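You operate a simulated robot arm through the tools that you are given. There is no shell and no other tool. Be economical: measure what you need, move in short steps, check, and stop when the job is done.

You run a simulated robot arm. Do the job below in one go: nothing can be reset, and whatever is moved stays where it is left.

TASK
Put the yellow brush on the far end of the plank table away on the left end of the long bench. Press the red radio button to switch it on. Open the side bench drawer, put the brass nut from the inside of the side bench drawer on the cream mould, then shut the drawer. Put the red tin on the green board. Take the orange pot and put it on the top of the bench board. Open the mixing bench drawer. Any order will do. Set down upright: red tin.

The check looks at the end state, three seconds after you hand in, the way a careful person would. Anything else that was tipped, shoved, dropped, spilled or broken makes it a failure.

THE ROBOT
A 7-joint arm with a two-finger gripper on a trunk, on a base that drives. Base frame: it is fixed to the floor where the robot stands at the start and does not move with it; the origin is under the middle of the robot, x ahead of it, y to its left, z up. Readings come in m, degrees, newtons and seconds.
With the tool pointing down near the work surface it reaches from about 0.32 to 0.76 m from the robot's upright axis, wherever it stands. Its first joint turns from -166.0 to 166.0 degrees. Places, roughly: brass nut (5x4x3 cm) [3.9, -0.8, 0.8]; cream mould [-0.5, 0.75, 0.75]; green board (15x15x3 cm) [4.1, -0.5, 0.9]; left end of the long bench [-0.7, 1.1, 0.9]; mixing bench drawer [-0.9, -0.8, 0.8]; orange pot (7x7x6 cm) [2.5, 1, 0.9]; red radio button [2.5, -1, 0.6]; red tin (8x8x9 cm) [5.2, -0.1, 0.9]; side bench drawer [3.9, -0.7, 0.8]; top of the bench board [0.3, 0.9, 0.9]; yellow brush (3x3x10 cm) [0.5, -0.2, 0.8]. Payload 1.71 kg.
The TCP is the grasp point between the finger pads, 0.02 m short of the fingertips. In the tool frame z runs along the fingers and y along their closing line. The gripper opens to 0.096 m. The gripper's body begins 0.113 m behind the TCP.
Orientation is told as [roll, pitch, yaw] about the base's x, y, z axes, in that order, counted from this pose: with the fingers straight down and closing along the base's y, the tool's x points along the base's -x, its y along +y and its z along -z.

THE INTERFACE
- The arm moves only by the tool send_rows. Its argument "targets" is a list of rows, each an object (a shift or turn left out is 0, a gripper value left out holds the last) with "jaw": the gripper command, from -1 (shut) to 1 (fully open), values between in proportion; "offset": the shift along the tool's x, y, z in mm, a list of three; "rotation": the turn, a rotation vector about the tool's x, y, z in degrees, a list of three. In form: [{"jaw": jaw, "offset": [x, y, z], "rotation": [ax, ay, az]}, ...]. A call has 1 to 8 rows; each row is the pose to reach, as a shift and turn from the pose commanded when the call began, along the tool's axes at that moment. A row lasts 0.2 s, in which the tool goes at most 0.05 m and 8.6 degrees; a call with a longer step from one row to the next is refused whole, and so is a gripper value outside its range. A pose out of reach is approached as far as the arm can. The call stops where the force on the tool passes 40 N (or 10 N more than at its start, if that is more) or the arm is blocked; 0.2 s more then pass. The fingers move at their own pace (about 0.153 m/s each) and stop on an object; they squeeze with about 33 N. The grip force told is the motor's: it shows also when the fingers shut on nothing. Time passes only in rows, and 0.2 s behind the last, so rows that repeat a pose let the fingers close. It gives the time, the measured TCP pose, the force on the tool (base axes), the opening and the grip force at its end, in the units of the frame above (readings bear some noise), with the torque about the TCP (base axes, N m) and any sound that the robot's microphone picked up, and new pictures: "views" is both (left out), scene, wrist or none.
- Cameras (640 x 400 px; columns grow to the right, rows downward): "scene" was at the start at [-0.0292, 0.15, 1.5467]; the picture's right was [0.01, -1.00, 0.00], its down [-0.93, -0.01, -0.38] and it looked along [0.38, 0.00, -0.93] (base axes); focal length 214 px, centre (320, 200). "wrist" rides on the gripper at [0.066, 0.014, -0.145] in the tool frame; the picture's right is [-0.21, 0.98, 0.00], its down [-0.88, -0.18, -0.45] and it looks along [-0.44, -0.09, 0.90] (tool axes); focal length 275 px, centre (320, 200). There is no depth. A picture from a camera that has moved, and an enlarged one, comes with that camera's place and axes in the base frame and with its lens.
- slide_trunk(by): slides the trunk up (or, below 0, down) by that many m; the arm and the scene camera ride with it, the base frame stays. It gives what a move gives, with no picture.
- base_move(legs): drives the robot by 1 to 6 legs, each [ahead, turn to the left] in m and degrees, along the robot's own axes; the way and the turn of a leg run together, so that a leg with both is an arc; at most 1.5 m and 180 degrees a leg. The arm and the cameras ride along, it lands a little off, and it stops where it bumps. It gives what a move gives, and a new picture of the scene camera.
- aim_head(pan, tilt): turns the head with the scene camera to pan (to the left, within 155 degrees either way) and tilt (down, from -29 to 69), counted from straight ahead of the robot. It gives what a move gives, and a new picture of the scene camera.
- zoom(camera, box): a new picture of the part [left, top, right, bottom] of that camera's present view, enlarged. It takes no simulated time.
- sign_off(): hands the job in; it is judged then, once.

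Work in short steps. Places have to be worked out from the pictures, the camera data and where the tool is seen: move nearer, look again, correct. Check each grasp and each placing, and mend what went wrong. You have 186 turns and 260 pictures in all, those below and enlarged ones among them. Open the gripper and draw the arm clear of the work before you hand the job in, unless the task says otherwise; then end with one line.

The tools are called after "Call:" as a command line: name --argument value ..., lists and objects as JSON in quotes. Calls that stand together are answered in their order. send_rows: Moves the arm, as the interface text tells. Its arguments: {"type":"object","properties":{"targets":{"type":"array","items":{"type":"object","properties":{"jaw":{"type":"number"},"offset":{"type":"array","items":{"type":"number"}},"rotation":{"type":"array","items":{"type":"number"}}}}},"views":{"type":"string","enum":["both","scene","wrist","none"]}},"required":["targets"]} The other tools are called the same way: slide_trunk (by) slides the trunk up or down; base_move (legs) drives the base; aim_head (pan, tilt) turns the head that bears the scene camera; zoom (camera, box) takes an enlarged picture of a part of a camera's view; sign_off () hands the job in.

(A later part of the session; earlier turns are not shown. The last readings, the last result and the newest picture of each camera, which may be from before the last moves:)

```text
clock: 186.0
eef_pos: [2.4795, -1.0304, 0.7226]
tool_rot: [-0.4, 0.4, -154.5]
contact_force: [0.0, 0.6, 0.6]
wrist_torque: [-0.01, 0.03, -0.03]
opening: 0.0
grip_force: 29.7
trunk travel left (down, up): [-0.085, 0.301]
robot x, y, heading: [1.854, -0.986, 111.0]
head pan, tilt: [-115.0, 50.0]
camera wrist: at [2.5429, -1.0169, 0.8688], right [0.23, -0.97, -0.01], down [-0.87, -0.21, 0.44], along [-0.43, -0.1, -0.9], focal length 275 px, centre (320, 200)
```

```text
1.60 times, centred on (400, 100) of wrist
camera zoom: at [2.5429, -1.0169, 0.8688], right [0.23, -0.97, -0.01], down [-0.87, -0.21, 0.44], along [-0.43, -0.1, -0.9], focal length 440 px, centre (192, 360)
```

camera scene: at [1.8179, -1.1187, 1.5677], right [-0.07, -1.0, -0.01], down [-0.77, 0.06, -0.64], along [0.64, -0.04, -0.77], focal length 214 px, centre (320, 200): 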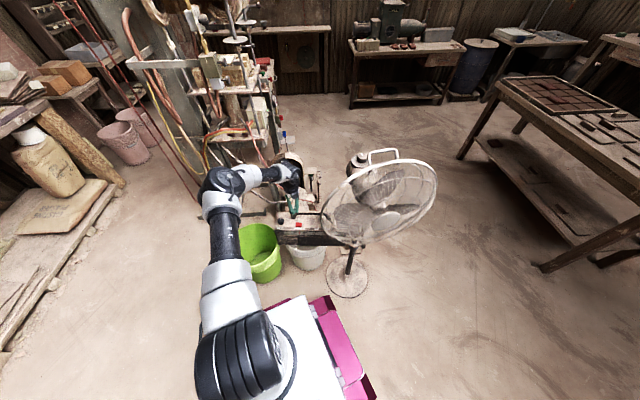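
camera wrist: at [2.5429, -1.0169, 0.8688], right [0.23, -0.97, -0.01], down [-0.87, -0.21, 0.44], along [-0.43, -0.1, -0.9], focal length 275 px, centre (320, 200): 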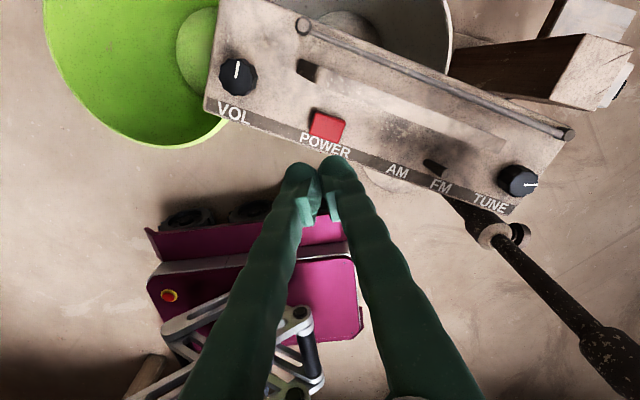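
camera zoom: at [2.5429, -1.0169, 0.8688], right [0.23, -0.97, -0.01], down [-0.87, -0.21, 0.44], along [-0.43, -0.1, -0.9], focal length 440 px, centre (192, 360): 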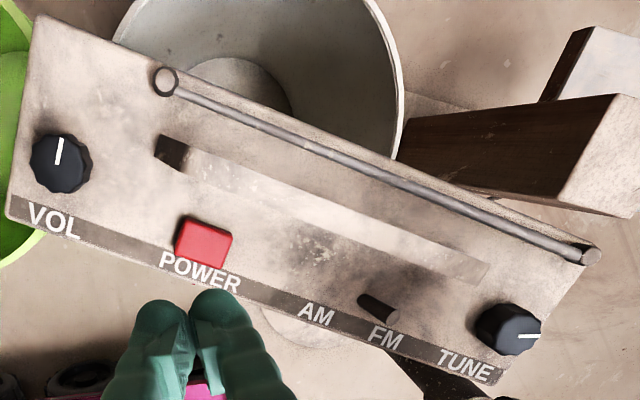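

Radio switched. Now raise the arm and trunk, then drive round the fan's south side toward the side bench.

Call:
send_rows --targets '[{"offset": [0, 0, -45]}, {"offset": [0, 0, -90]}, {"offset": [0, 0, -135]}, {"offset": [0, 0, -180]}, {"offset": [0, 0, -225]}, {"offset": [0, 0, -270]}, {"offset": [0, 0, -315]}]' --views "none"

Call:
slide_trunk --by 0.1

Call:
base_move --legs '[[0, 159], [1.0, 0], [0, 90]]'

Call:
aim_head --pan 15 --tilt 25

```text
clock: 187.6
eef_pos: [2.4796, -1.0318, 1.0408]
tool_rot: [-0.3, 0.4, -154.5]
contact_force: [0.3, -1.2, 0.7]
wrist_torque: [-0.03, 0.01, 0.01]
opening: 0.0
grip_force: 29.5
trunk travel left (down, up): [-0.085, 0.301]
robot x, y, heading: [1.8568, -0.982, 111.0]
head pan, tilt: [-115.0, 50.0]
```

```text
clock: 188.9
eef_pos: [2.48, -1.0313, 1.1398]
tool_rot: [-0.3, 0.4, -154.6]
contact_force: [-0.3, -0.2, 1.0]
wrist_torque: [0.0, 0.0, 0.03]
opening: 0.0002
grip_force: 29.0
trunk travel left (down, up): [-0.185, 0.201]
robot x, y, heading: [1.8601, -0.9827, 110.8]
head pan, tilt: [-115.0, 50.0]
```

```text
clock: 206.8
eef_pos: [1.5708, -2.5442, 1.1388]
tool_rot: [-0.3, 0.4, 93.2]
contact_force: [0.2, -0.5, -0.8]
wrist_torque: [0.05, 0.0, 0.01]
opening: 0.0
grip_force: 29.6
trunk travel left (down, up): [-0.185, 0.201]
robot x, y, heading: [1.8489, -1.9804, -1.0]
head pan, tilt: [-115.0, 50.0]
camera scene: at [1.7333, -1.8923, 1.5771], right [-0.9, 0.44, -0.01], down [0.35, 0.69, -0.64], along [-0.27, -0.58, -0.77], focal length 214 px, centre (320, 200)
```

scene: 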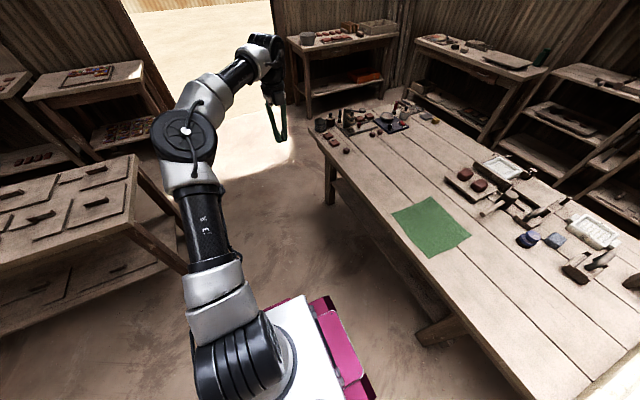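

```text
clock: 208.9
eef_pos: [1.5872, -2.5458, 1.1444]
tool_rot: [0.6, 0.4, 93.3]
contact_force: [-0.4, -1.0, -1.1]
wrist_torque: [0.0, -0.02, -0.01]
opening: 0.0001
grip_force: 29.8
trunk travel left (down, up): [-0.185, 0.201]
robot x, y, heading: [1.8509, -1.9805, -1.4]
head pan, tilt: [15.0, 25.0]
camera scene: at [1.8563, -1.8016, 1.6165], right [0.24, -0.97, 0.0], down [-0.4, -0.1, -0.91], along [0.89, 0.21, -0.41], focal length 214 px, centre (320, 200)
```

scene: 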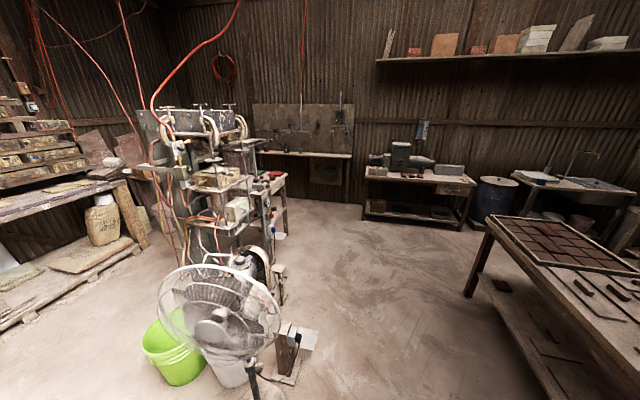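

Side bench is behind the press. Drive ahead along y≈-1.98, then look.

Call:
base_move --legs '[[1.5, 2], [0.4, 0]]'

Call:
aim_head --pan 65 --tilt 30

```text
clock: 219.0
eef_pos: [3.458, -2.5738, 1.1371]
tool_rot: [-0.5, 0.3, 93.9]
contact_force: [-3.2, 1.5, -0.2]
wrist_torque: [-0.19, -0.51, -0.03]
opening: 0.0
grip_force: 29.1
trunk travel left (down, up): [-0.185, 0.201]
robot x, y, heading: [3.7385, -2.0064, -0.4]
head pan, tilt: [15.0, 25.0]
camera scene: at [3.7255, -1.8269, 1.6169], right [0.25, -0.97, 0.01], down [-0.38, -0.11, -0.92], along [0.89, 0.23, -0.4], focal length 214 px, centre (320, 200)
```

scene: 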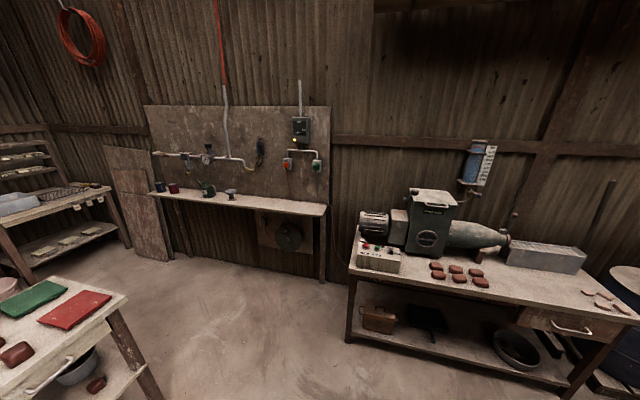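

```text
clock: 220.2
eef_pos: [3.4645, -2.5727, 1.1402]
tool_rot: [0.1, 0.2, 93.7]
contact_force: [-2.9, 0.7, -1.7]
wrist_torque: [-0.15, -0.32, 0.02]
opening: 0.0
grip_force: 29.7
trunk travel left (down, up): [-0.185, 0.201]
robot x, y, heading: [3.7339, -2.0064, -0.3]
head pan, tilt: [65.0, 30.0]
camera scene: at [3.6783, -1.7684, 1.6077], right [0.9, -0.43, 0.02], down [-0.19, -0.45, -0.87], along [0.38, 0.78, -0.49], focal length 214 px, centre (320, 200)
```

scene: 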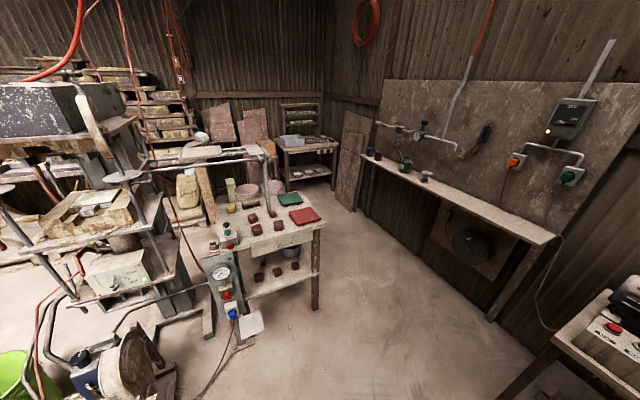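

Call:
zoom --camera "scene" --box '[180, 150, 440, 330]'

Call:
send_rows --targets '[{"offset": [0, 0, 0]}]' --views "wrist"

```text
2.22 times, centred on (310, 240) of scene
camera zoom: at [3.6783, -1.7684, 1.6077], right [0.9, -0.43, 0.02], down [-0.19, -0.45, -0.87], along [0.38, 0.78, -0.49], focal length 477 px, centre (342, 111)
```

zoom: 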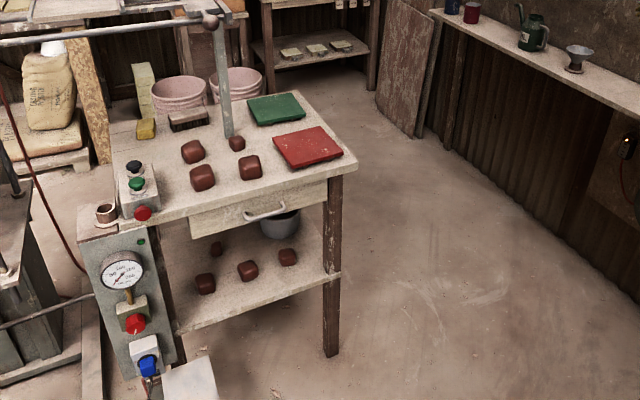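

```text
clock: 220.6
eef_pos: [3.4921, -2.5744, 1.145]
tool_rot: [1.3, 0.2, 94.0]
contact_force: [-0.3, 0.5, -0.5]
wrist_torque: [0.07, 0.04, -0.02]
opening: 0.0003
grip_force: 29.8
trunk travel left (down, up): [-0.185, 0.201]
robot x, y, heading: [3.7334, -2.007, -0.6]
head pan, tilt: [65.0, 30.0]
camera wrist: at [3.4849, -2.6403, 1.2918], right [-0.99, 0.14, 0.02], down [0.13, 0.89, 0.44], along [0.04, 0.44, -0.9], focal length 275 px, centre (320, 200)
```

wrist: 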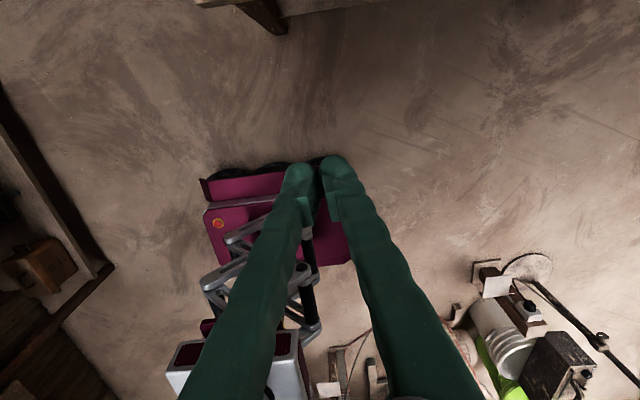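

Layout clear: side bench (x 3.6–4.17, front y≈-0.84, handle (3.91,-0.86,0.79)), green board (4.06,-0.52), red tin on the wall shelf (5.15,-0.06). Swing the arm further behind before driving between them.

Call:
send_rows --targets '[{"offset": [-28, 37, 0], "rotation": [0, 0, 4.3]}, {"offset": [-58, 72, 0], "rotation": [0, 0, 8.6]}, {"offset": [-90, 104, 0], "rotation": [0, 0, 12.9]}, {"offset": [-125, 133, 0], "rotation": [0, 0, 17.2]}, {"offset": [-161, 159, 0], "rotation": [0, 0, 21.5]}, {"offset": [-198, 182, 0], "rotation": [0, 0, 25.8]}, {"offset": [-237, 202, 0], "rotation": [0, 0, 30.1]}, {"offset": [-277, 219, 0], "rotation": [0, 0, 34.4]}]' --views "none"

Call:
base_move --legs '[[0, 36], [1.0, 0], [0, 54]]'

Call:
aim_head --pan -20 --tilt 40

```text
clock: 222.4
eef_pos: [3.2412, -2.3122, 1.1455]
tool_rot: [0.3, 0.6, 59.5]
contact_force: [0.4, 1.0, -0.1]
wrist_torque: [-0.08, 0.08, 0.03]
opening: 0.0
grip_force: 29.2
trunk travel left (down, up): [-0.185, 0.201]
robot x, y, heading: [3.7385, -2.0068, -0.3]
head pan, tilt: [65.0, 30.0]
```

```text
clock: 232.7
eef_pos: [4.8327, -1.8892, 1.1622]
tool_rot: [1.9, 1.6, 147.4]
contact_force: [1.0, -0.4, -0.1]
wrist_torque: [-0.15, 0.03, -0.01]
opening: 0.0002
grip_force: 29.5
trunk travel left (down, up): [-0.185, 0.201]
robot x, y, heading: [4.5399, -1.4276, 87.5]
head pan, tilt: [65.0, 30.0]
stopped in leg 3: the robot was blocked; the commanded pose is now the measured one
camera scene: at [4.302, -1.4584, 1.6079], right [0.46, 0.89, 0.01], down [0.44, -0.22, -0.87], along [-0.77, 0.41, -0.5], focal length 214 px, centre (320, 200)
```

scene: 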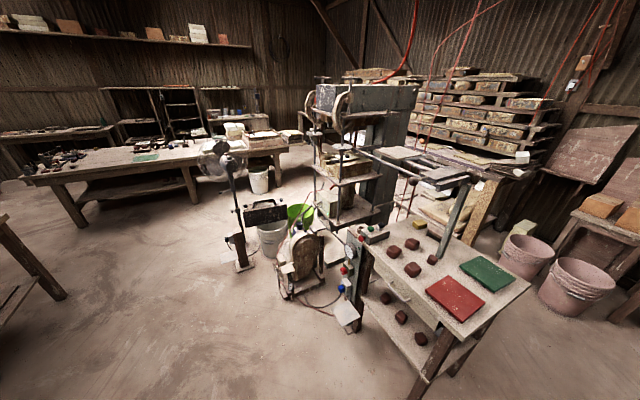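

```text
clock: 234.2
eef_pos: [4.8321, -1.8946, 1.1611]
tool_rot: [1.7, 1.5, 147.5]
contact_force: [-0.4, -0.2, -0.1]
wrist_torque: [0.01, 0.02, 0.0]
opening: 0.0
grip_force: 29.4
trunk travel left (down, up): [-0.185, 0.201]
robot x, y, heading: [4.5341, -1.4293, 87.2]
head pan, tilt: [-20.0, 40.0]
camera scene: at [4.4145, -1.4274, 1.5931], right [0.92, -0.39, -0.01], down [-0.25, -0.58, -0.78], along [0.3, 0.72, -0.63], focal length 214 px, centre (320, 200)
```

scene: 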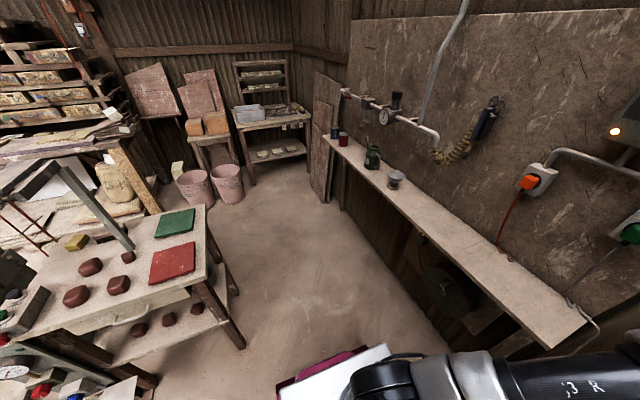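

Heading is right (87°) though something brushed. Check the right side (elbow vs wall fixtures) before driving forward.

Call:
aim_head --pan -75 --tilt 25

```text
clock: 235.5
eef_pos: [4.8311, -1.8944, 1.1608]
tool_rot: [1.7, 1.5, 147.3]
contact_force: [0.2, 0.5, 0.4]
wrist_torque: [0.02, 0.01, 0.0]
opening: 0.0
grip_force: 29.8
trunk travel left (down, up): [-0.185, 0.201]
robot x, y, heading: [4.5434, -1.4258, 87.4]
head pan, tilt: [-75.0, 25.0]
camera scene: at [4.4717, -1.4864, 1.6155], right [0.21, -0.98, -0.02], down [-0.41, -0.08, -0.91], along [0.89, 0.2, -0.42], focal length 214 px, centre (320, 200)
```

scene: 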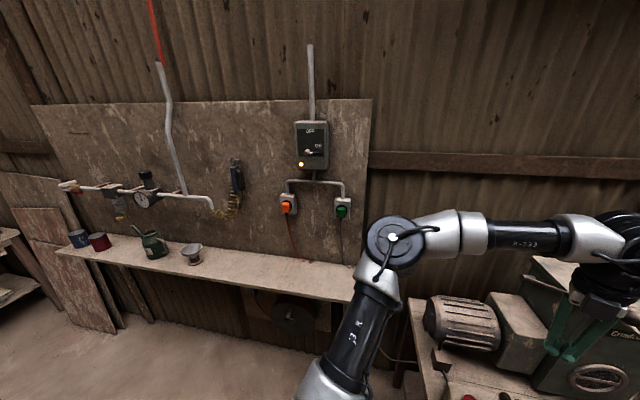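

Elbow is clear of the wall; the gripper is next to the extruder, so go straight ahead first.

Call:
base_move --legs '[[0.3, 0], [0.87, 4]]'

Call:
aim_head --pan -75 --tilt 45

```text
clock: 242.1
eef_pos: [4.8905, -0.71, 1.1603]
tool_rot: [1.7, 1.5, 150.4]
contact_force: [0.5, 0.4, -0.9]
wrist_torque: [-0.02, -0.01, 0.0]
opening: 0.0
grip_force: 29.2
trunk travel left (down, up): [-0.185, 0.201]
robot x, y, heading: [4.5725, -0.2633, 90.4]
head pan, tilt: [-75.0, 25.0]
camera scene: at [4.5088, -0.3223, 1.6155], right [0.27, -0.96, -0.02], down [-0.41, -0.1, -0.91], along [0.87, 0.25, -0.42], focal length 214 px, centre (320, 200)
```

scene: 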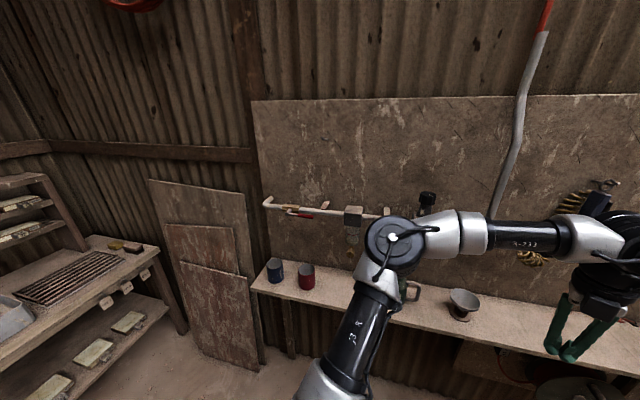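

```text
clock: 243.0
eef_pos: [4.8902, -0.6937, 1.1679]
tool_rot: [2.5, 2.1, 150.5]
contact_force: [-0.1, -0.6, -0.3]
wrist_torque: [0.03, 0.01, -0.01]
opening: 0.0002
grip_force: 29.6
trunk travel left (down, up): [-0.185, 0.201]
robot x, y, heading: [4.5763, -0.2622, 90.3]
head pan, tilt: [-75.0, 45.0]
camera scene: at [4.4984, -0.3263, 1.5849], right [0.27, -0.96, -0.02], down [-0.68, -0.18, -0.71], along [0.68, 0.2, -0.7], focal length 214 px, centre (320, 200)
```

scene: 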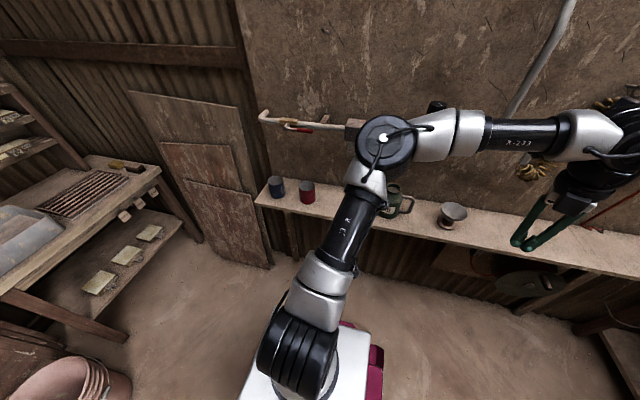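

Tin at about (5.19,-0.06). Turn the base left 36° so it comes to rel ≈-110°.

Call:
base_move --legs '[[0, 36]]'

Call:
aim_head --pan -110 --tilt 45

```text
clock: 245.4
eef_pos: [5.0869, -0.4219, 1.1673]
tool_rot: [2.4, 2.1, -173.1]
contact_force: [0.9, 0.1, 0.2]
wrist_torque: [0.01, 0.0, 0.01]
opening: 0.0003
grip_force: 29.3
trunk travel left (down, up): [-0.185, 0.201]
robot x, y, heading: [4.5747, -0.2627, 126.7]
head pan, tilt: [-75.0, 45.0]
camera scene: at [4.551, -0.3579, 1.5849], right [0.79, -0.62, -0.02], down [-0.44, -0.55, -0.71], along [0.43, 0.56, -0.7], focal length 214 px, centre (320, 200)
```

scene: 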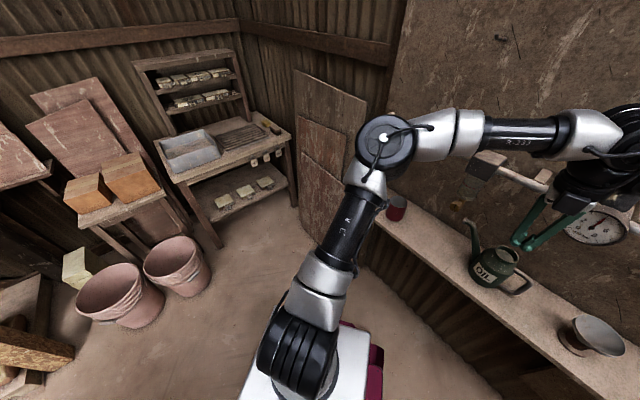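

```text
clock: 246.4
eef_pos: [5.075, -0.4079, 1.1739]
tool_rot: [3.0, 2.5, -173.1]
contact_force: [0.3, -1.4, -0.3]
wrist_torque: [0.04, -0.03, -0.02]
opening: 0.0
grip_force: 29.4
trunk travel left (down, up): [-0.185, 0.201]
robot x, y, heading: [4.5749, -0.2611, 126.6]
head pan, tilt: [-110.0, 45.0]
camera scene: at [4.5789, -0.399, 1.584], right [0.29, -0.96, -0.02], down [-0.68, -0.19, -0.7], along [0.67, 0.21, -0.71], focal length 214 px, centre (320, 200)
```

scene: 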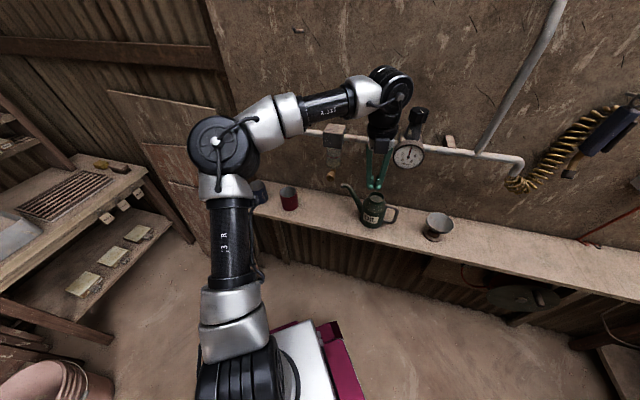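

A wall pipe runs above the tin, so I'll grasp it with the tool tilted outward. First swing along the shelf toward the tin, staying off the wall.

Call:
send_rows --targets '[{"offset": [-18, -38, 0], "rotation": [0.5, -0.5, -1.5], "jaw": 1}, {"offset": [-22, -80, 0], "rotation": [1, -1, -3]}, {"offset": [-20, -124, 10], "rotation": [1.5, -1.3, -5]}, {"offset": [-15, -168, 20], "rotation": [2, -1.6, -6.5]}, {"offset": [-8, -212, 30], "rotation": [2.5, -2, -8]}, {"offset": [0, -256, 40], "rotation": [3, -2.5, -9.5]}, {"offset": [6, -300, 50], "rotation": [3, -2.5, -11]}]' --views "both"

```text
clock: 248.0
eef_pos: [5.0483, -0.1081, 1.1046]
tool_rot: [0.5, -0.3, -162.1]
contact_force: [-0.4, -0.3, 0.1]
wrist_torque: [-0.03, 0.02, 0.0]
opening: 0.0957
grip_force: 0.0
trunk travel left (down, up): [-0.185, 0.201]
robot x, y, heading: [4.5741, -0.263, 126.7]
head pan, tilt: [-110.0, 45.0]
camera scene: at [4.5764, -0.395, 1.5843], right [0.29, -0.96, -0.01], down [-0.68, -0.2, -0.7], along [0.67, 0.21, -0.71], focal length 214 px, centre (320, 200)
camera wrist: at [5.113, -0.1005, 1.2518], right [0.1, -0.99, 0.01], down [-0.89, -0.09, 0.45], along [-0.45, -0.05, -0.89], focal length 275 px, centre (320, 200)
```

scene: 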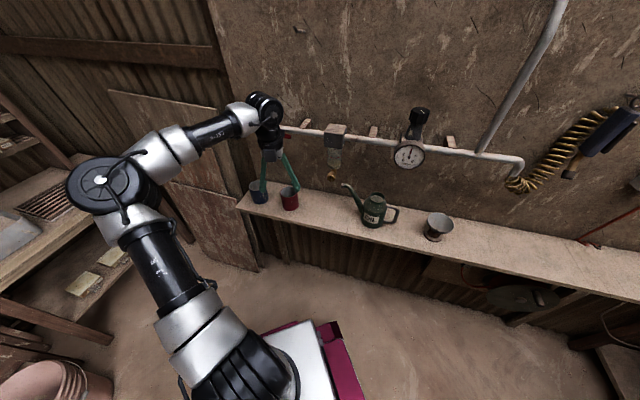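
wrist: 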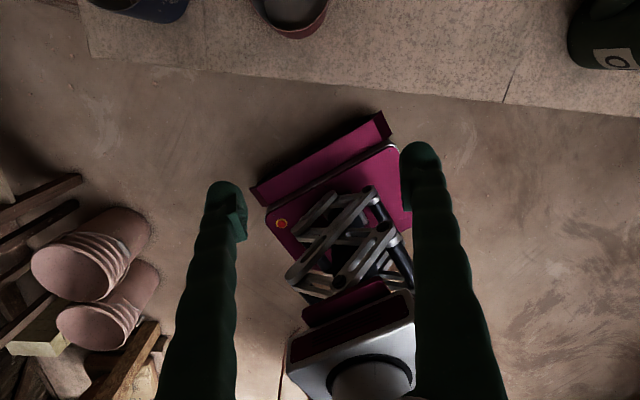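

Now tilt 56° outward around the TCP, lowering a bit.

Call:
send_rows --targets '[{"offset": [0, 0, 8], "rotation": [0, 8, 0]}, {"offset": [0, 0, 16], "rotation": [0, 16, 0]}, {"offset": [0, 0, 24], "rotation": [0, 24, 0]}, {"offset": [0, 0, 32], "rotation": [0, 32, 0]}, {"offset": [0, 0, 40], "rotation": [0, 40, 0]}, {"offset": [0, 0, 48], "rotation": [0, 48, 0]}, {"offset": [0, 0, 56], "rotation": [0, 56, 0]}]' --views "both"

```text
clock: 249.6
eef_pos: [5.047, -0.1146, 1.0508]
tool_rot: [0.5, 55.5, -161.8]
contact_force: [0.2, -0.1, 0.8]
wrist_torque: [0.0, 0.03, -0.03]
opening: 0.0959
grip_force: 0.0
trunk travel left (down, up): [-0.185, 0.201]
robot x, y, heading: [4.5727, -0.2634, 126.7]
head pan, tilt: [-110.0, 45.0]
camera scene: at [4.5789, -0.3985, 1.584], right [0.29, -0.96, -0.02], down [-0.68, -0.19, -0.7], along [0.67, 0.21, -0.71], focal length 214 px, centre (320, 200)
camera wrist: at [4.9711, -0.1523, 1.1884], right [0.19, -0.97, -0.16], down [-0.88, -0.09, -0.47], along [0.44, 0.23, -0.87], focal length 275 px, centre (320, 200)
```

scene: 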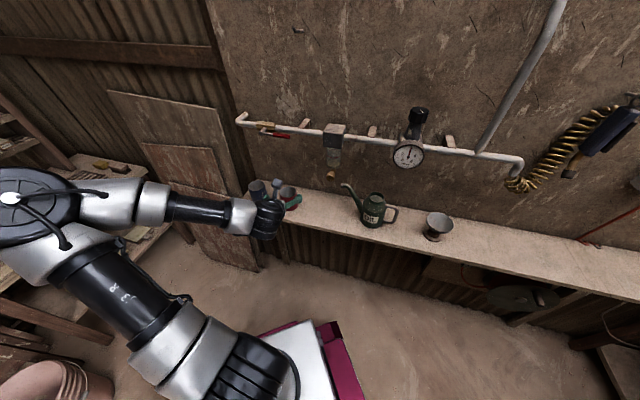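
wrist: 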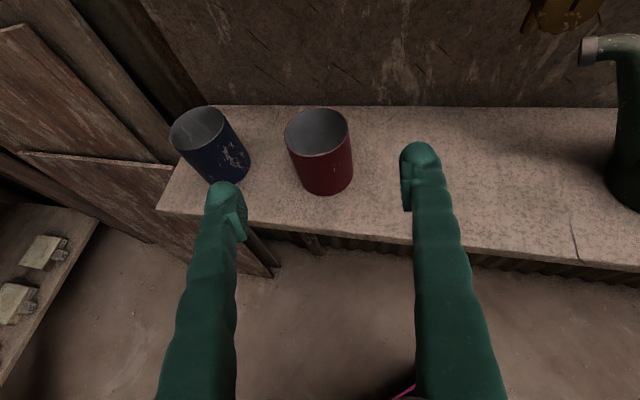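

Tin is centred between the open fingers at about (5.15,-0.08), shelf z≈0.90. Advance along the tool axis around it.

Call:
send_rows --targets '[{"offset": [-15, 0, 30]}, {"offset": [-28, 0, 68]}, {"offset": [-28, 0, 105]}, {"offset": [-28, 0, 128]}]' --views "wrist"

```text
clock: 250.6
eef_pos: [5.1338, -0.0904, 0.9552]
tool_rot: [0.3, 55.5, -162.2]
contact_force: [0.9, -0.7, -0.3]
wrist_torque: [0.01, 0.06, 0.1]
opening: 0.0962
grip_force: 0.1
trunk travel left (down, up): [-0.185, 0.201]
robot x, y, heading: [4.5729, -0.2619, 126.6]
head pan, tilt: [-110.0, 45.0]
camera wrist: at [5.0581, -0.1277, 1.0923], right [0.19, -0.97, -0.17], down [-0.88, -0.09, -0.47], along [0.44, 0.24, -0.87], focal length 275 px, centre (320, 200)
```

wrist: 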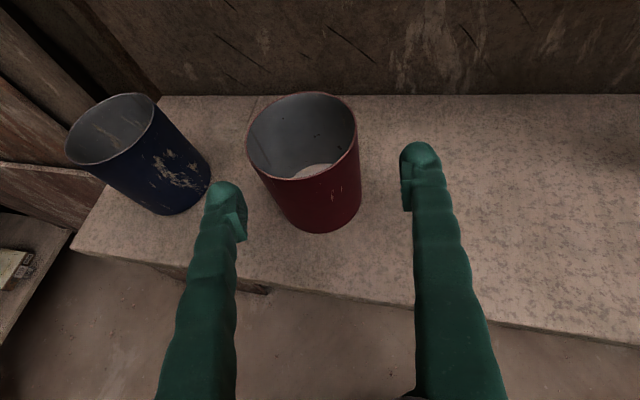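

Tin sits 8 mm toward the left finger; correct and advance 42 mm more, then close.

Call:
send_rows --targets '[{"offset": [-4, -8, 5]}, {"offset": [-8, -8, 25]}, {"offset": [-8, -8, 42]}, {"offset": [-8, -8, 42]}]' --views "wrist"

```text
clock: 251.6
eef_pos: [5.1583, -0.069, 0.9254]
tool_rot: [0.7, 55.6, -161.6]
contact_force: [0.2, 0.6, 1.1]
wrist_torque: [-0.01, -0.03, 0.0]
opening: 0.096
grip_force: 0.1
trunk travel left (down, up): [-0.185, 0.201]
robot x, y, heading: [4.5767, -0.2631, 126.7]
head pan, tilt: [-110.0, 45.0]
camera wrist: at [5.0815, -0.107, 1.063], right [0.19, -0.97, -0.16], down [-0.88, -0.09, -0.47], along [0.44, 0.23, -0.87], focal length 275 px, centre (320, 200)
```

wrist: 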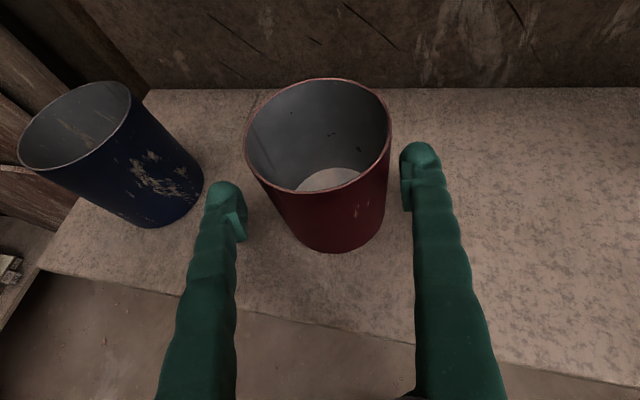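

Well centred. Advance 10 mm and close.

Call:
send_rows --targets '[{"offset": [4, 1, 9]}, {"offset": [4, 1, 9], "jaw": -1}, {"offset": [4, 1, 9], "jaw": -1}, {"offset": [4, 1, 9], "jaw": -1}]' --views "wrist"

```text
clock: 252.6
eef_pos: [5.1685, -0.0671, 0.9238]
tool_rot: [0.6, 55.5, -161.6]
contact_force: [0.0, 1.0, 0.1]
wrist_torque: [0.08, -0.05, 0.02]
opening: 0.0744
grip_force: 33.3
trunk travel left (down, up): [-0.185, 0.201]
robot x, y, heading: [4.5711, -0.262, 126.6]
head pan, tilt: [-110.0, 45.0]
camera wrist: at [5.0915, -0.1052, 1.0608], right [0.19, -0.97, -0.16], down [-0.88, -0.09, -0.47], along [0.44, 0.23, -0.87], focal length 275 px, centre (320, 200)
```

wrist: 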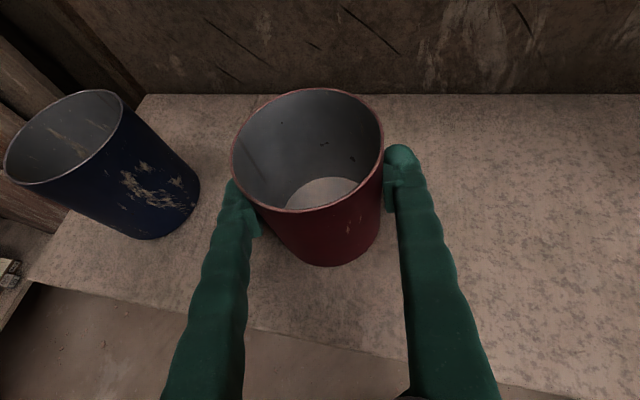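

Gripped. Lift straight up 45 mm first, then up and inward.

Call:
send_rows --targets '[{"offset": [19, 0, -13], "jaw": -1}, {"offset": [37, 0, -25]}, {"offset": [62, 0, -62]}, {"offset": [83, 0, -100]}, {"offset": [104, 0, -138]}]' --views "both"

```text
clock: 253.8
eef_pos: [5.1143, -0.085, 1.0884]
tool_rot: [0.5, 55.5, -161.7]
contact_force: [-0.1, 0.4, 0.2]
wrist_torque: [0.04, 0.02, 0.0]
opening: 0.0742
grip_force: 32.7
trunk travel left (down, up): [-0.185, 0.201]
robot x, y, heading: [4.5709, -0.2616, 126.8]
head pan, tilt: [-110.0, 45.0]
camera scene: at [4.578, -0.3991, 1.584], right [0.29, -0.96, -0.02], down [-0.68, -0.19, -0.7], along [0.67, 0.21, -0.71], focal length 214 px, centre (320, 200)
camera wrist: at [5.0383, -0.1229, 1.2248], right [0.19, -0.97, -0.16], down [-0.88, -0.09, -0.47], along [0.44, 0.23, -0.87], focal length 275 px, centre (320, 200)
```

scene: 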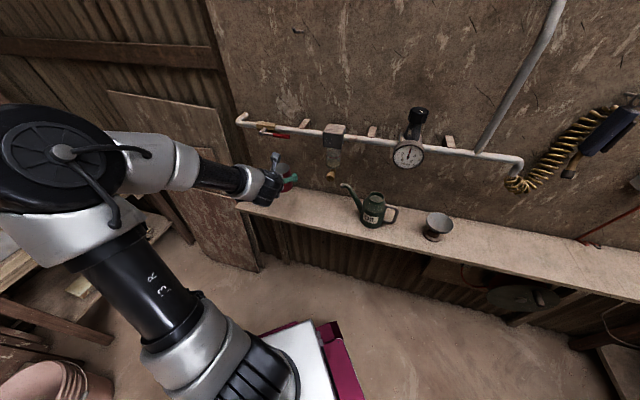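
wrist: 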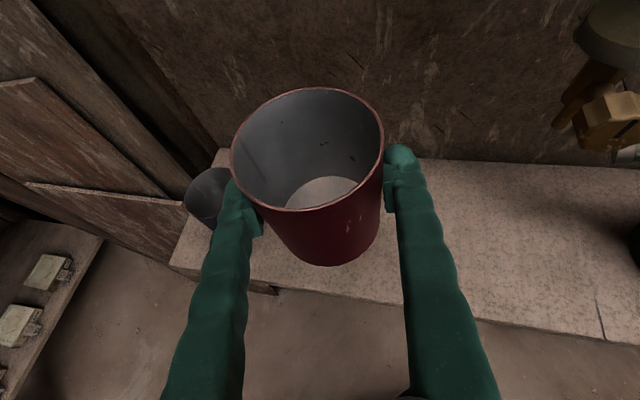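

Tin held, level. Turn counter-clockwise 188° (clear side) so the tin swings over to the green board.

Call:
base_move --legs '[[0, 100], [0, 88.6]]'

Call:
aim_head --pan -110 --tilt 50

```text
clock: 263.8
eef_pos: [4.066, -0.5255, 1.0867]
tool_rot: [0.5, 55.5, 27.6]
contact_force: [0.3, 0.2, -0.4]
wrist_torque: [0.0, -0.02, -0.01]
opening: 0.0728
grip_force: 33.4
trunk travel left (down, up): [-0.185, 0.201]
robot x, y, heading: [4.5766, -0.2574, -44.0]
head pan, tilt: [-110.0, 45.0]
camera scene: at [4.55, -0.1202, 1.584], right [-0.44, 0.9, -0.02], down [0.64, 0.3, -0.7], along [-0.63, -0.32, -0.71], focal length 214 px, centre (320, 200)
```

scene: 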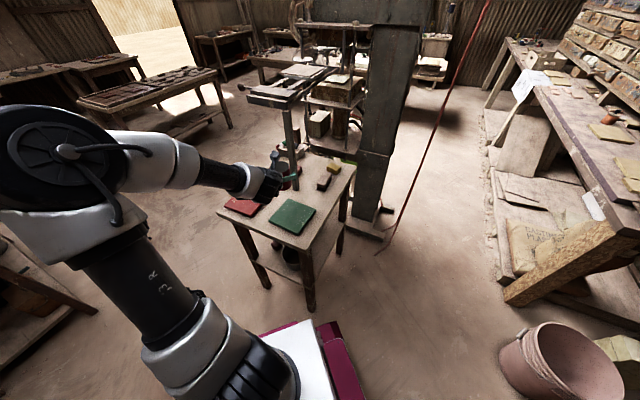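

```text
clock: 264.4
eef_pos: [4.0814, -0.5409, 1.0901]
tool_rot: [2.4, 55.9, 29.2]
contact_force: [0.3, -0.4, -0.9]
wrist_torque: [-0.01, 0.03, -0.02]
opening: 0.0727
grip_force: 32.8
trunk travel left (down, up): [-0.185, 0.201]
robot x, y, heading: [4.5761, -0.256, -44.3]
head pan, tilt: [-110.0, 50.0]
camera scene: at [4.5717, -0.1354, 1.5787], right [-0.44, 0.9, 0.0], down [0.69, 0.34, -0.64], along [-0.58, -0.28, -0.77], focal length 214 px, centre (320, 200)
```

scene: 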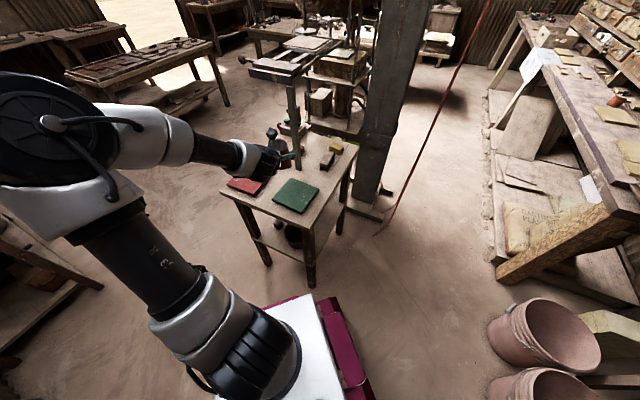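

Call:
send_rows --targets '[{"offset": [0, 0, 0]}]' --views "wrist"

Call:
zoom --camera "scene" --box '[200, 60, 400, 240]'

```text
clock: 264.8
eef_pos: [4.0847, -0.5429, 1.0923]
tool_rot: [2.9, 55.8, 29.5]
contact_force: [0.2, -0.1, -0.7]
wrist_torque: [-0.01, 0.0, 0.0]
opening: 0.0727
grip_force: 33.3
trunk travel left (down, up): [-0.185, 0.201]
robot x, y, heading: [4.5759, -0.2553, -44.2]
head pan, tilt: [-110.0, 50.0]
camera wrist: at [4.1528, -0.4963, 1.228], right [-0.35, 0.93, -0.14], down [0.84, 0.24, -0.48], along [-0.41, -0.29, -0.86], focal length 275 px, centre (320, 200)
```

wrist: 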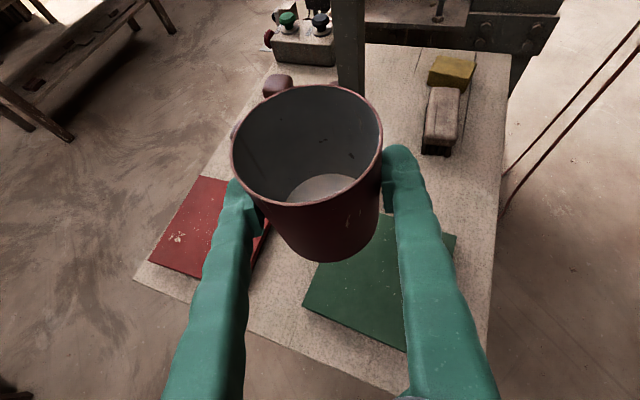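

```text
2.22 times, centred on (300, 150) of scene
camera zoom: at [4.5866, -0.1497, 1.5797], right [-0.44, 0.9, 0.01], down [0.68, 0.34, -0.65], along [-0.58, -0.28, -0.76], focal length 477 px, centre (364, 311)
```

zoom: 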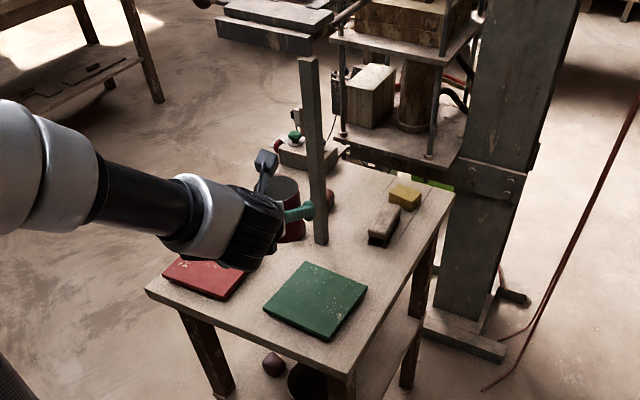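

Target board centre (4.07,-0.495). Shift 49 mm sideways, then lower 120 mm.

Call:
send_rows --targets '[{"offset": [-3, 25, -4]}, {"offset": [-6, 49, -9]}, {"offset": [-31, 49, 8]}, {"offset": [-56, 49, 25]}, {"offset": [-81, 49, 42]}, {"offset": [-105, 49, 59]}]' --views "both"

```text
clock: 266.2
eef_pos: [4.0652, -0.4888, 0.9716]
tool_rot: [2.4, 55.8, 29.1]
contact_force: [-0.3, -0.4, -1.6]
wrist_torque: [0.0, 0.01, -0.03]
opening: 0.0724
grip_force: 32.4
trunk travel left (down, up): [-0.185, 0.201]
robot x, y, heading: [4.5793, -0.2571, -44.0]
head pan, tilt: [-110.0, 50.0]
camera scene: at [4.5614, -0.1267, 1.5779], right [-0.44, 0.9, -0.01], down [0.69, 0.33, -0.64], along [-0.57, -0.29, -0.77], focal length 214 px, centre (320, 200)
camera wrist: at [4.1331, -0.4425, 1.1079], right [-0.35, 0.93, -0.15], down [0.84, 0.24, -0.48], along [-0.41, -0.29, -0.87], focal length 275 px, centre (320, 200)
```

scene: 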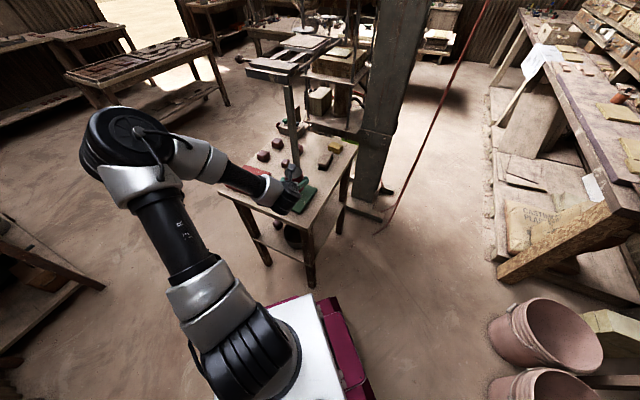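
wrist: 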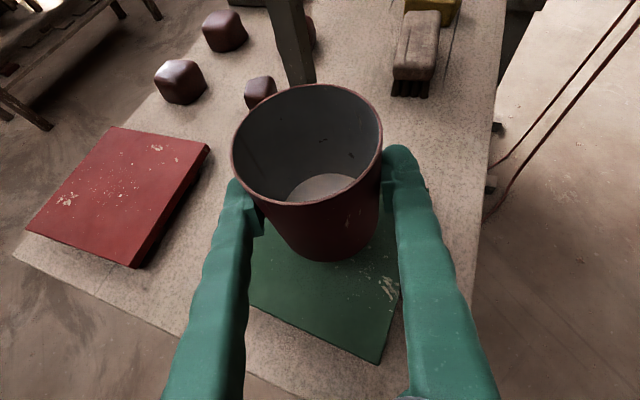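

Tin is over the board centre. Lower slowly until contact.

Call:
send_rows --targets '[{"offset": [-8, 0, 6]}, {"offset": [-16, 0, 11]}, {"offset": [-23, 0, 16]}, {"offset": [-29, 0, 20]}, {"offset": [-34, 0, 23]}, {"offset": [-38, 0, 26]}]' --views "wrist"

```text
clock: 267.6
eef_pos: [4.0614, -0.4826, 0.929]
tool_rot: [2.1, 56.2, 28.5]
contact_force: [-2.8, 3.1, 17.1]
wrist_torque: [-0.12, -0.26, 0.02]
opening: 0.0724
grip_force: 32.4
trunk travel left (down, up): [-0.185, 0.201]
robot x, y, heading: [4.5801, -0.2564, -44.1]
head pan, tilt: [-110.0, 50.0]
camera wrist: at [4.1296, -0.4358, 1.0642], right [-0.34, 0.93, -0.15], down [0.84, 0.23, -0.48], along [-0.41, -0.29, -0.86], focal length 275 px, centre (320, 200)
```

wrist: 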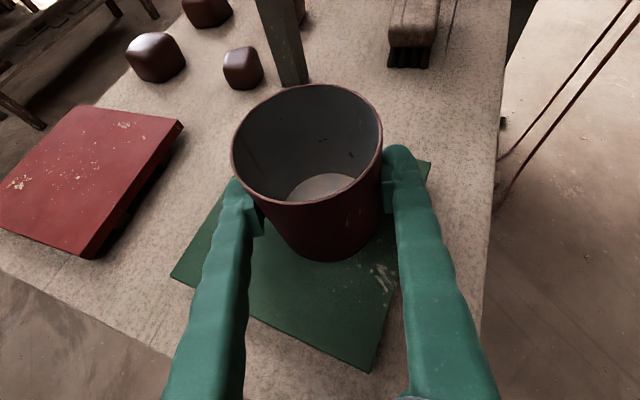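

Contact. Open the jaw fully and check.

Call:
send_rows --targets '[{"offset": [2, 0, -1], "jaw": 1}, {"offset": [2, 0, -1], "jaw": 1}, {"offset": [2, 0, -1], "jaw": 1}]' --views "wrist"

```text
clock: 268.4
eef_pos: [4.0628, -0.4858, 0.9271]
tool_rot: [2.0, 55.8, 28.8]
contact_force: [0.3, -0.3, 0.4]
wrist_torque: [0.0, 0.02, 0.0]
opening: 0.0957
grip_force: 0.0
trunk travel left (down, up): [-0.185, 0.201]
robot x, y, heading: [4.5734, -0.2561, -44.0]
head pan, tilt: [-110.0, 50.0]
camera wrist: at [4.1297, -0.4376, 1.0636], right [-0.34, 0.93, -0.15], down [0.85, 0.24, -0.48], along [-0.41, -0.29, -0.87], focal length 275 px, centre (320, 200)
```

wrist: 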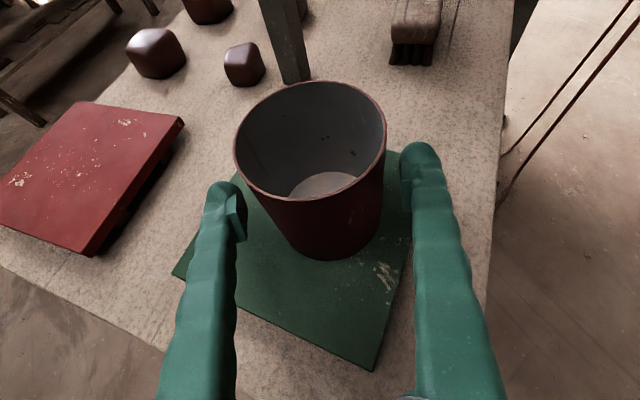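

Tin stands upright on the green board. Back the fingers out along the tool axis and up.

Call:
send_rows --targets '[{"offset": [0, 0, -30]}, {"offset": [0, 0, -65]}, {"offset": [10, 0, -100]}, {"offset": [40, 0, -125]}, {"offset": [80, 0, -130]}, {"offset": [120, 0, -130]}]' --views "both"

```text
clock: 269.8
eef_pos: [4.0971, -0.4691, 1.0996]
tool_rot: [1.8, 55.8, 28.7]
contact_force: [0.7, -0.4, -0.4]
wrist_torque: [0.04, -0.01, 0.01]
opening: 0.0961
grip_force: 0.0
out of reach, approached as far as the arm can: row 3, 4
trunk travel left (down, up): [-0.185, 0.201]
robot x, y, heading: [4.5755, -0.2589, -44.2]
head pan, tilt: [-110.0, 50.0]
camera scene: at [4.5539, -0.1179, 1.5771], right [-0.44, 0.9, -0.02], down [0.7, 0.33, -0.64], along [-0.57, -0.29, -0.77], focal length 214 px, centre (320, 200)
camera wrist: at [4.1644, -0.4215, 1.2367], right [-0.34, 0.93, -0.15], down [0.85, 0.24, -0.48], along [-0.41, -0.29, -0.87], focal length 275 px, centre (320, 200)
```

scene: 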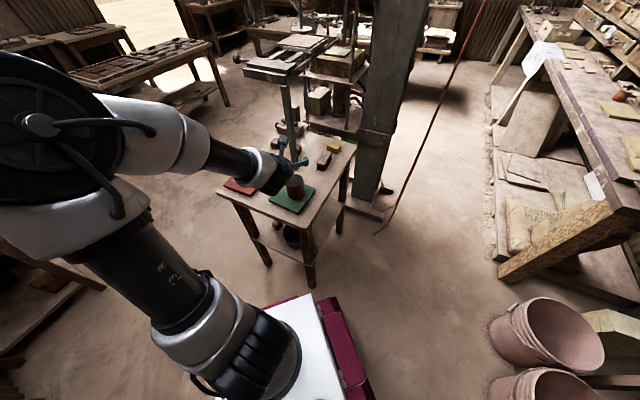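
wrist: 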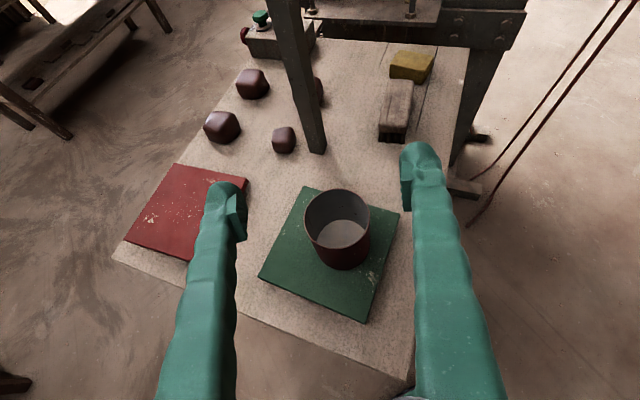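

Tin placed cleanly. Bring the tool back to vertical here at this radius.

Call:
send_rows --targets '[{"offset": [6, 0, -4], "rotation": [0, -8, 0]}, {"offset": [12, 0, -8], "rotation": [0, -16, 0]}, {"offset": [18, 0, -12], "rotation": [0, -24, 0]}, {"offset": [24, 0, -16], "rotation": [0, -32, 0]}, {"offset": [30, 0, -20], "rotation": [0, -40, 0]}, {"offset": [36, 0, -24], "rotation": [0, -48, 0]}, {"offset": [42, 0, -28], "rotation": [0, -55.5, 0]}]' --views "none"

```text
clock: 271.4
eef_pos: [4.0983, -0.4718, 1.15]
tool_rot: [1.1, 0.2, 27.0]
contact_force: [-0.1, -0.8, 0.0]
wrist_torque: [0.06, -0.03, -0.03]
opening: 0.0962
grip_force: 0.1
out of reach, approached as far as the arm can: row 2
trunk travel left (down, up): [-0.185, 0.201]
robot x, y, heading: [4.5772, -0.2573, -43.9]
head pan, tilt: [-110.0, 50.0]
```

Now go to the south side of the bench for the drawer, taking a path with the arm on the clear (east) side: turn left, reverse south, turn left again.

Call:
base_move --legs '[[0, 125], [-1.1, 0], [0, 168]]'

Call:
aim_head --pan -120 --tilt 50

```text
clock: 291.8
eef_pos: [4.0227, -0.9845, 1.1494]
tool_rot: [1.1, 0.3, -39.8]
contact_force: [0.6, -0.3, 0.4]
wrist_torque: [0.02, -0.02, 0.0]
opening: 0.0962
grip_force: 0.0
trunk travel left (down, up): [-0.185, 0.201]
robot x, y, heading: [4.4122, -1.343, -111.0]
head pan, tilt: [-110.0, 50.0]
camera scene: at [4.5306, -1.2658, 1.5772], right [0.65, 0.76, -0.02], down [0.58, -0.51, -0.64], along [-0.49, 0.41, -0.77], focal length 214 px, centre (320, 200)
```

scene: 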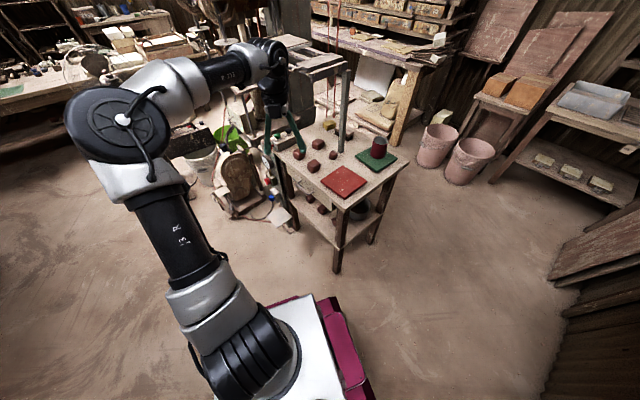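

```text
clock: 292.6
eef_pos: [4.0169, -0.9995, 1.1536]
tool_rot: [2.0, 0.6, -39.7]
contact_force: [0.1, 0.9, 0.2]
wrist_torque: [0.03, -0.01, -0.01]
opening: 0.0959
grip_force: 0.1
trunk travel left (down, up): [-0.185, 0.201]
robot x, y, heading: [4.4144, -1.3424, -111.0]
head pan, tilt: [-120.0, 50.0]
camera scene: at [4.536, -1.2675, 1.5778], right [0.77, 0.63, -0.01], down [0.48, -0.6, -0.64], along [-0.41, 0.49, -0.77], focal length 214 px, centre (320, 200)
```

scene: 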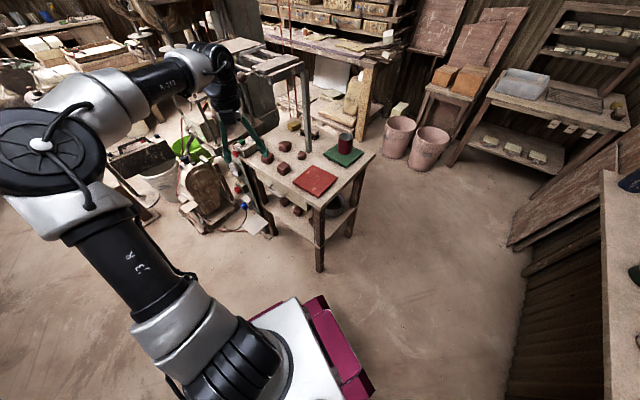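

In place. Rotate yaw to 0 and move in front of the drawer.

Call:
send_rows --targets '[{"offset": [-2, -30, 10], "rotation": [0.4, 0, -8], "jaw": 0}, {"offset": [-4, -60, 20], "rotation": [0.8, 0, -16]}, {"offset": [-6, -90, 30], "rotation": [1.2, 0, -24]}, {"offset": [-8, -120, 40], "rotation": [1.6, 0, -32]}, {"offset": [-10, -148, 50], "rotation": [2, 0, -39.7]}]' --views "none"

Call:
send_rows --targets '[{"rotation": [-8, 0, 0]}, {"rotation": [-16, 0, 0]}, {"rotation": [-24, 0, 0]}, {"rotation": [-32, 0, 0]}, {"rotation": [-40, 0, 0]}, {"rotation": [-48, 0, 0]}, {"rotation": [-56, 0, 0]}, {"rotation": [-64, 0, 0]}]' --views "both"

```text
clock: 293.8
eef_pos: [3.922, -1.1346, 1.0979]
tool_rot: [0.8, -0.4, 0.3]
contact_force: [-0.6, -1.6, -0.6]
wrist_torque: [0.18, -0.07, 0.01]
opening: 0.0477
grip_force: 0.0
trunk travel left (down, up): [-0.185, 0.201]
robot x, y, heading: [4.4139, -1.3417, -110.7]
head pan, tilt: [-120.0, 50.0]
```

```text
clock: 295.6
eef_pos: [3.9287, -1.1228, 1.0996]
tool_rot: [64.3, -0.2, 0.0]
contact_force: [-0.5, 0.9, 0.5]
wrist_torque: [-0.01, 0.0, 0.04]
opening: 0.0482
grip_force: 0.0
trunk travel left (down, up): [-0.185, 0.201]
robot x, y, heading: [4.4135, -1.342, -110.5]
head pan, tilt: [-120.0, 50.0]
camera scene: at [4.5222, -1.3048, 1.5802], right [0.78, 0.63, 0.01], down [0.49, -0.58, -0.65], along [-0.4, 0.51, -0.76], focal length 214 px, centre (320, 200)
camera wrist: at [3.8615, -1.2478, 1.1749], right [0.21, 0.42, 0.88], down [0.88, -0.48, 0.03], along [0.44, 0.77, -0.47], focal length 275 px, centre (320, 200)
```

scene: 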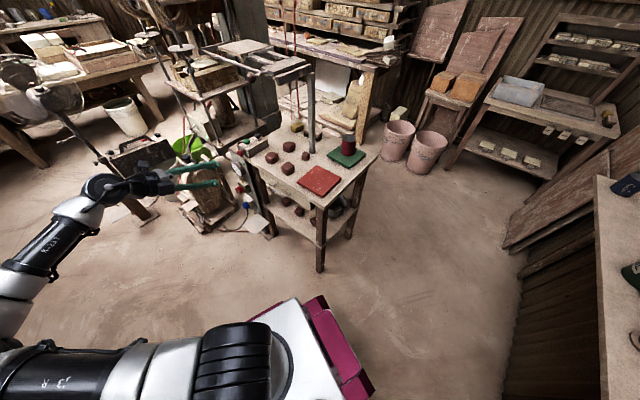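
wrist: 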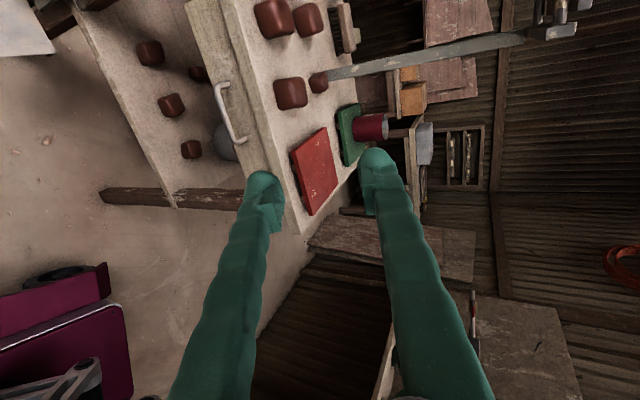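

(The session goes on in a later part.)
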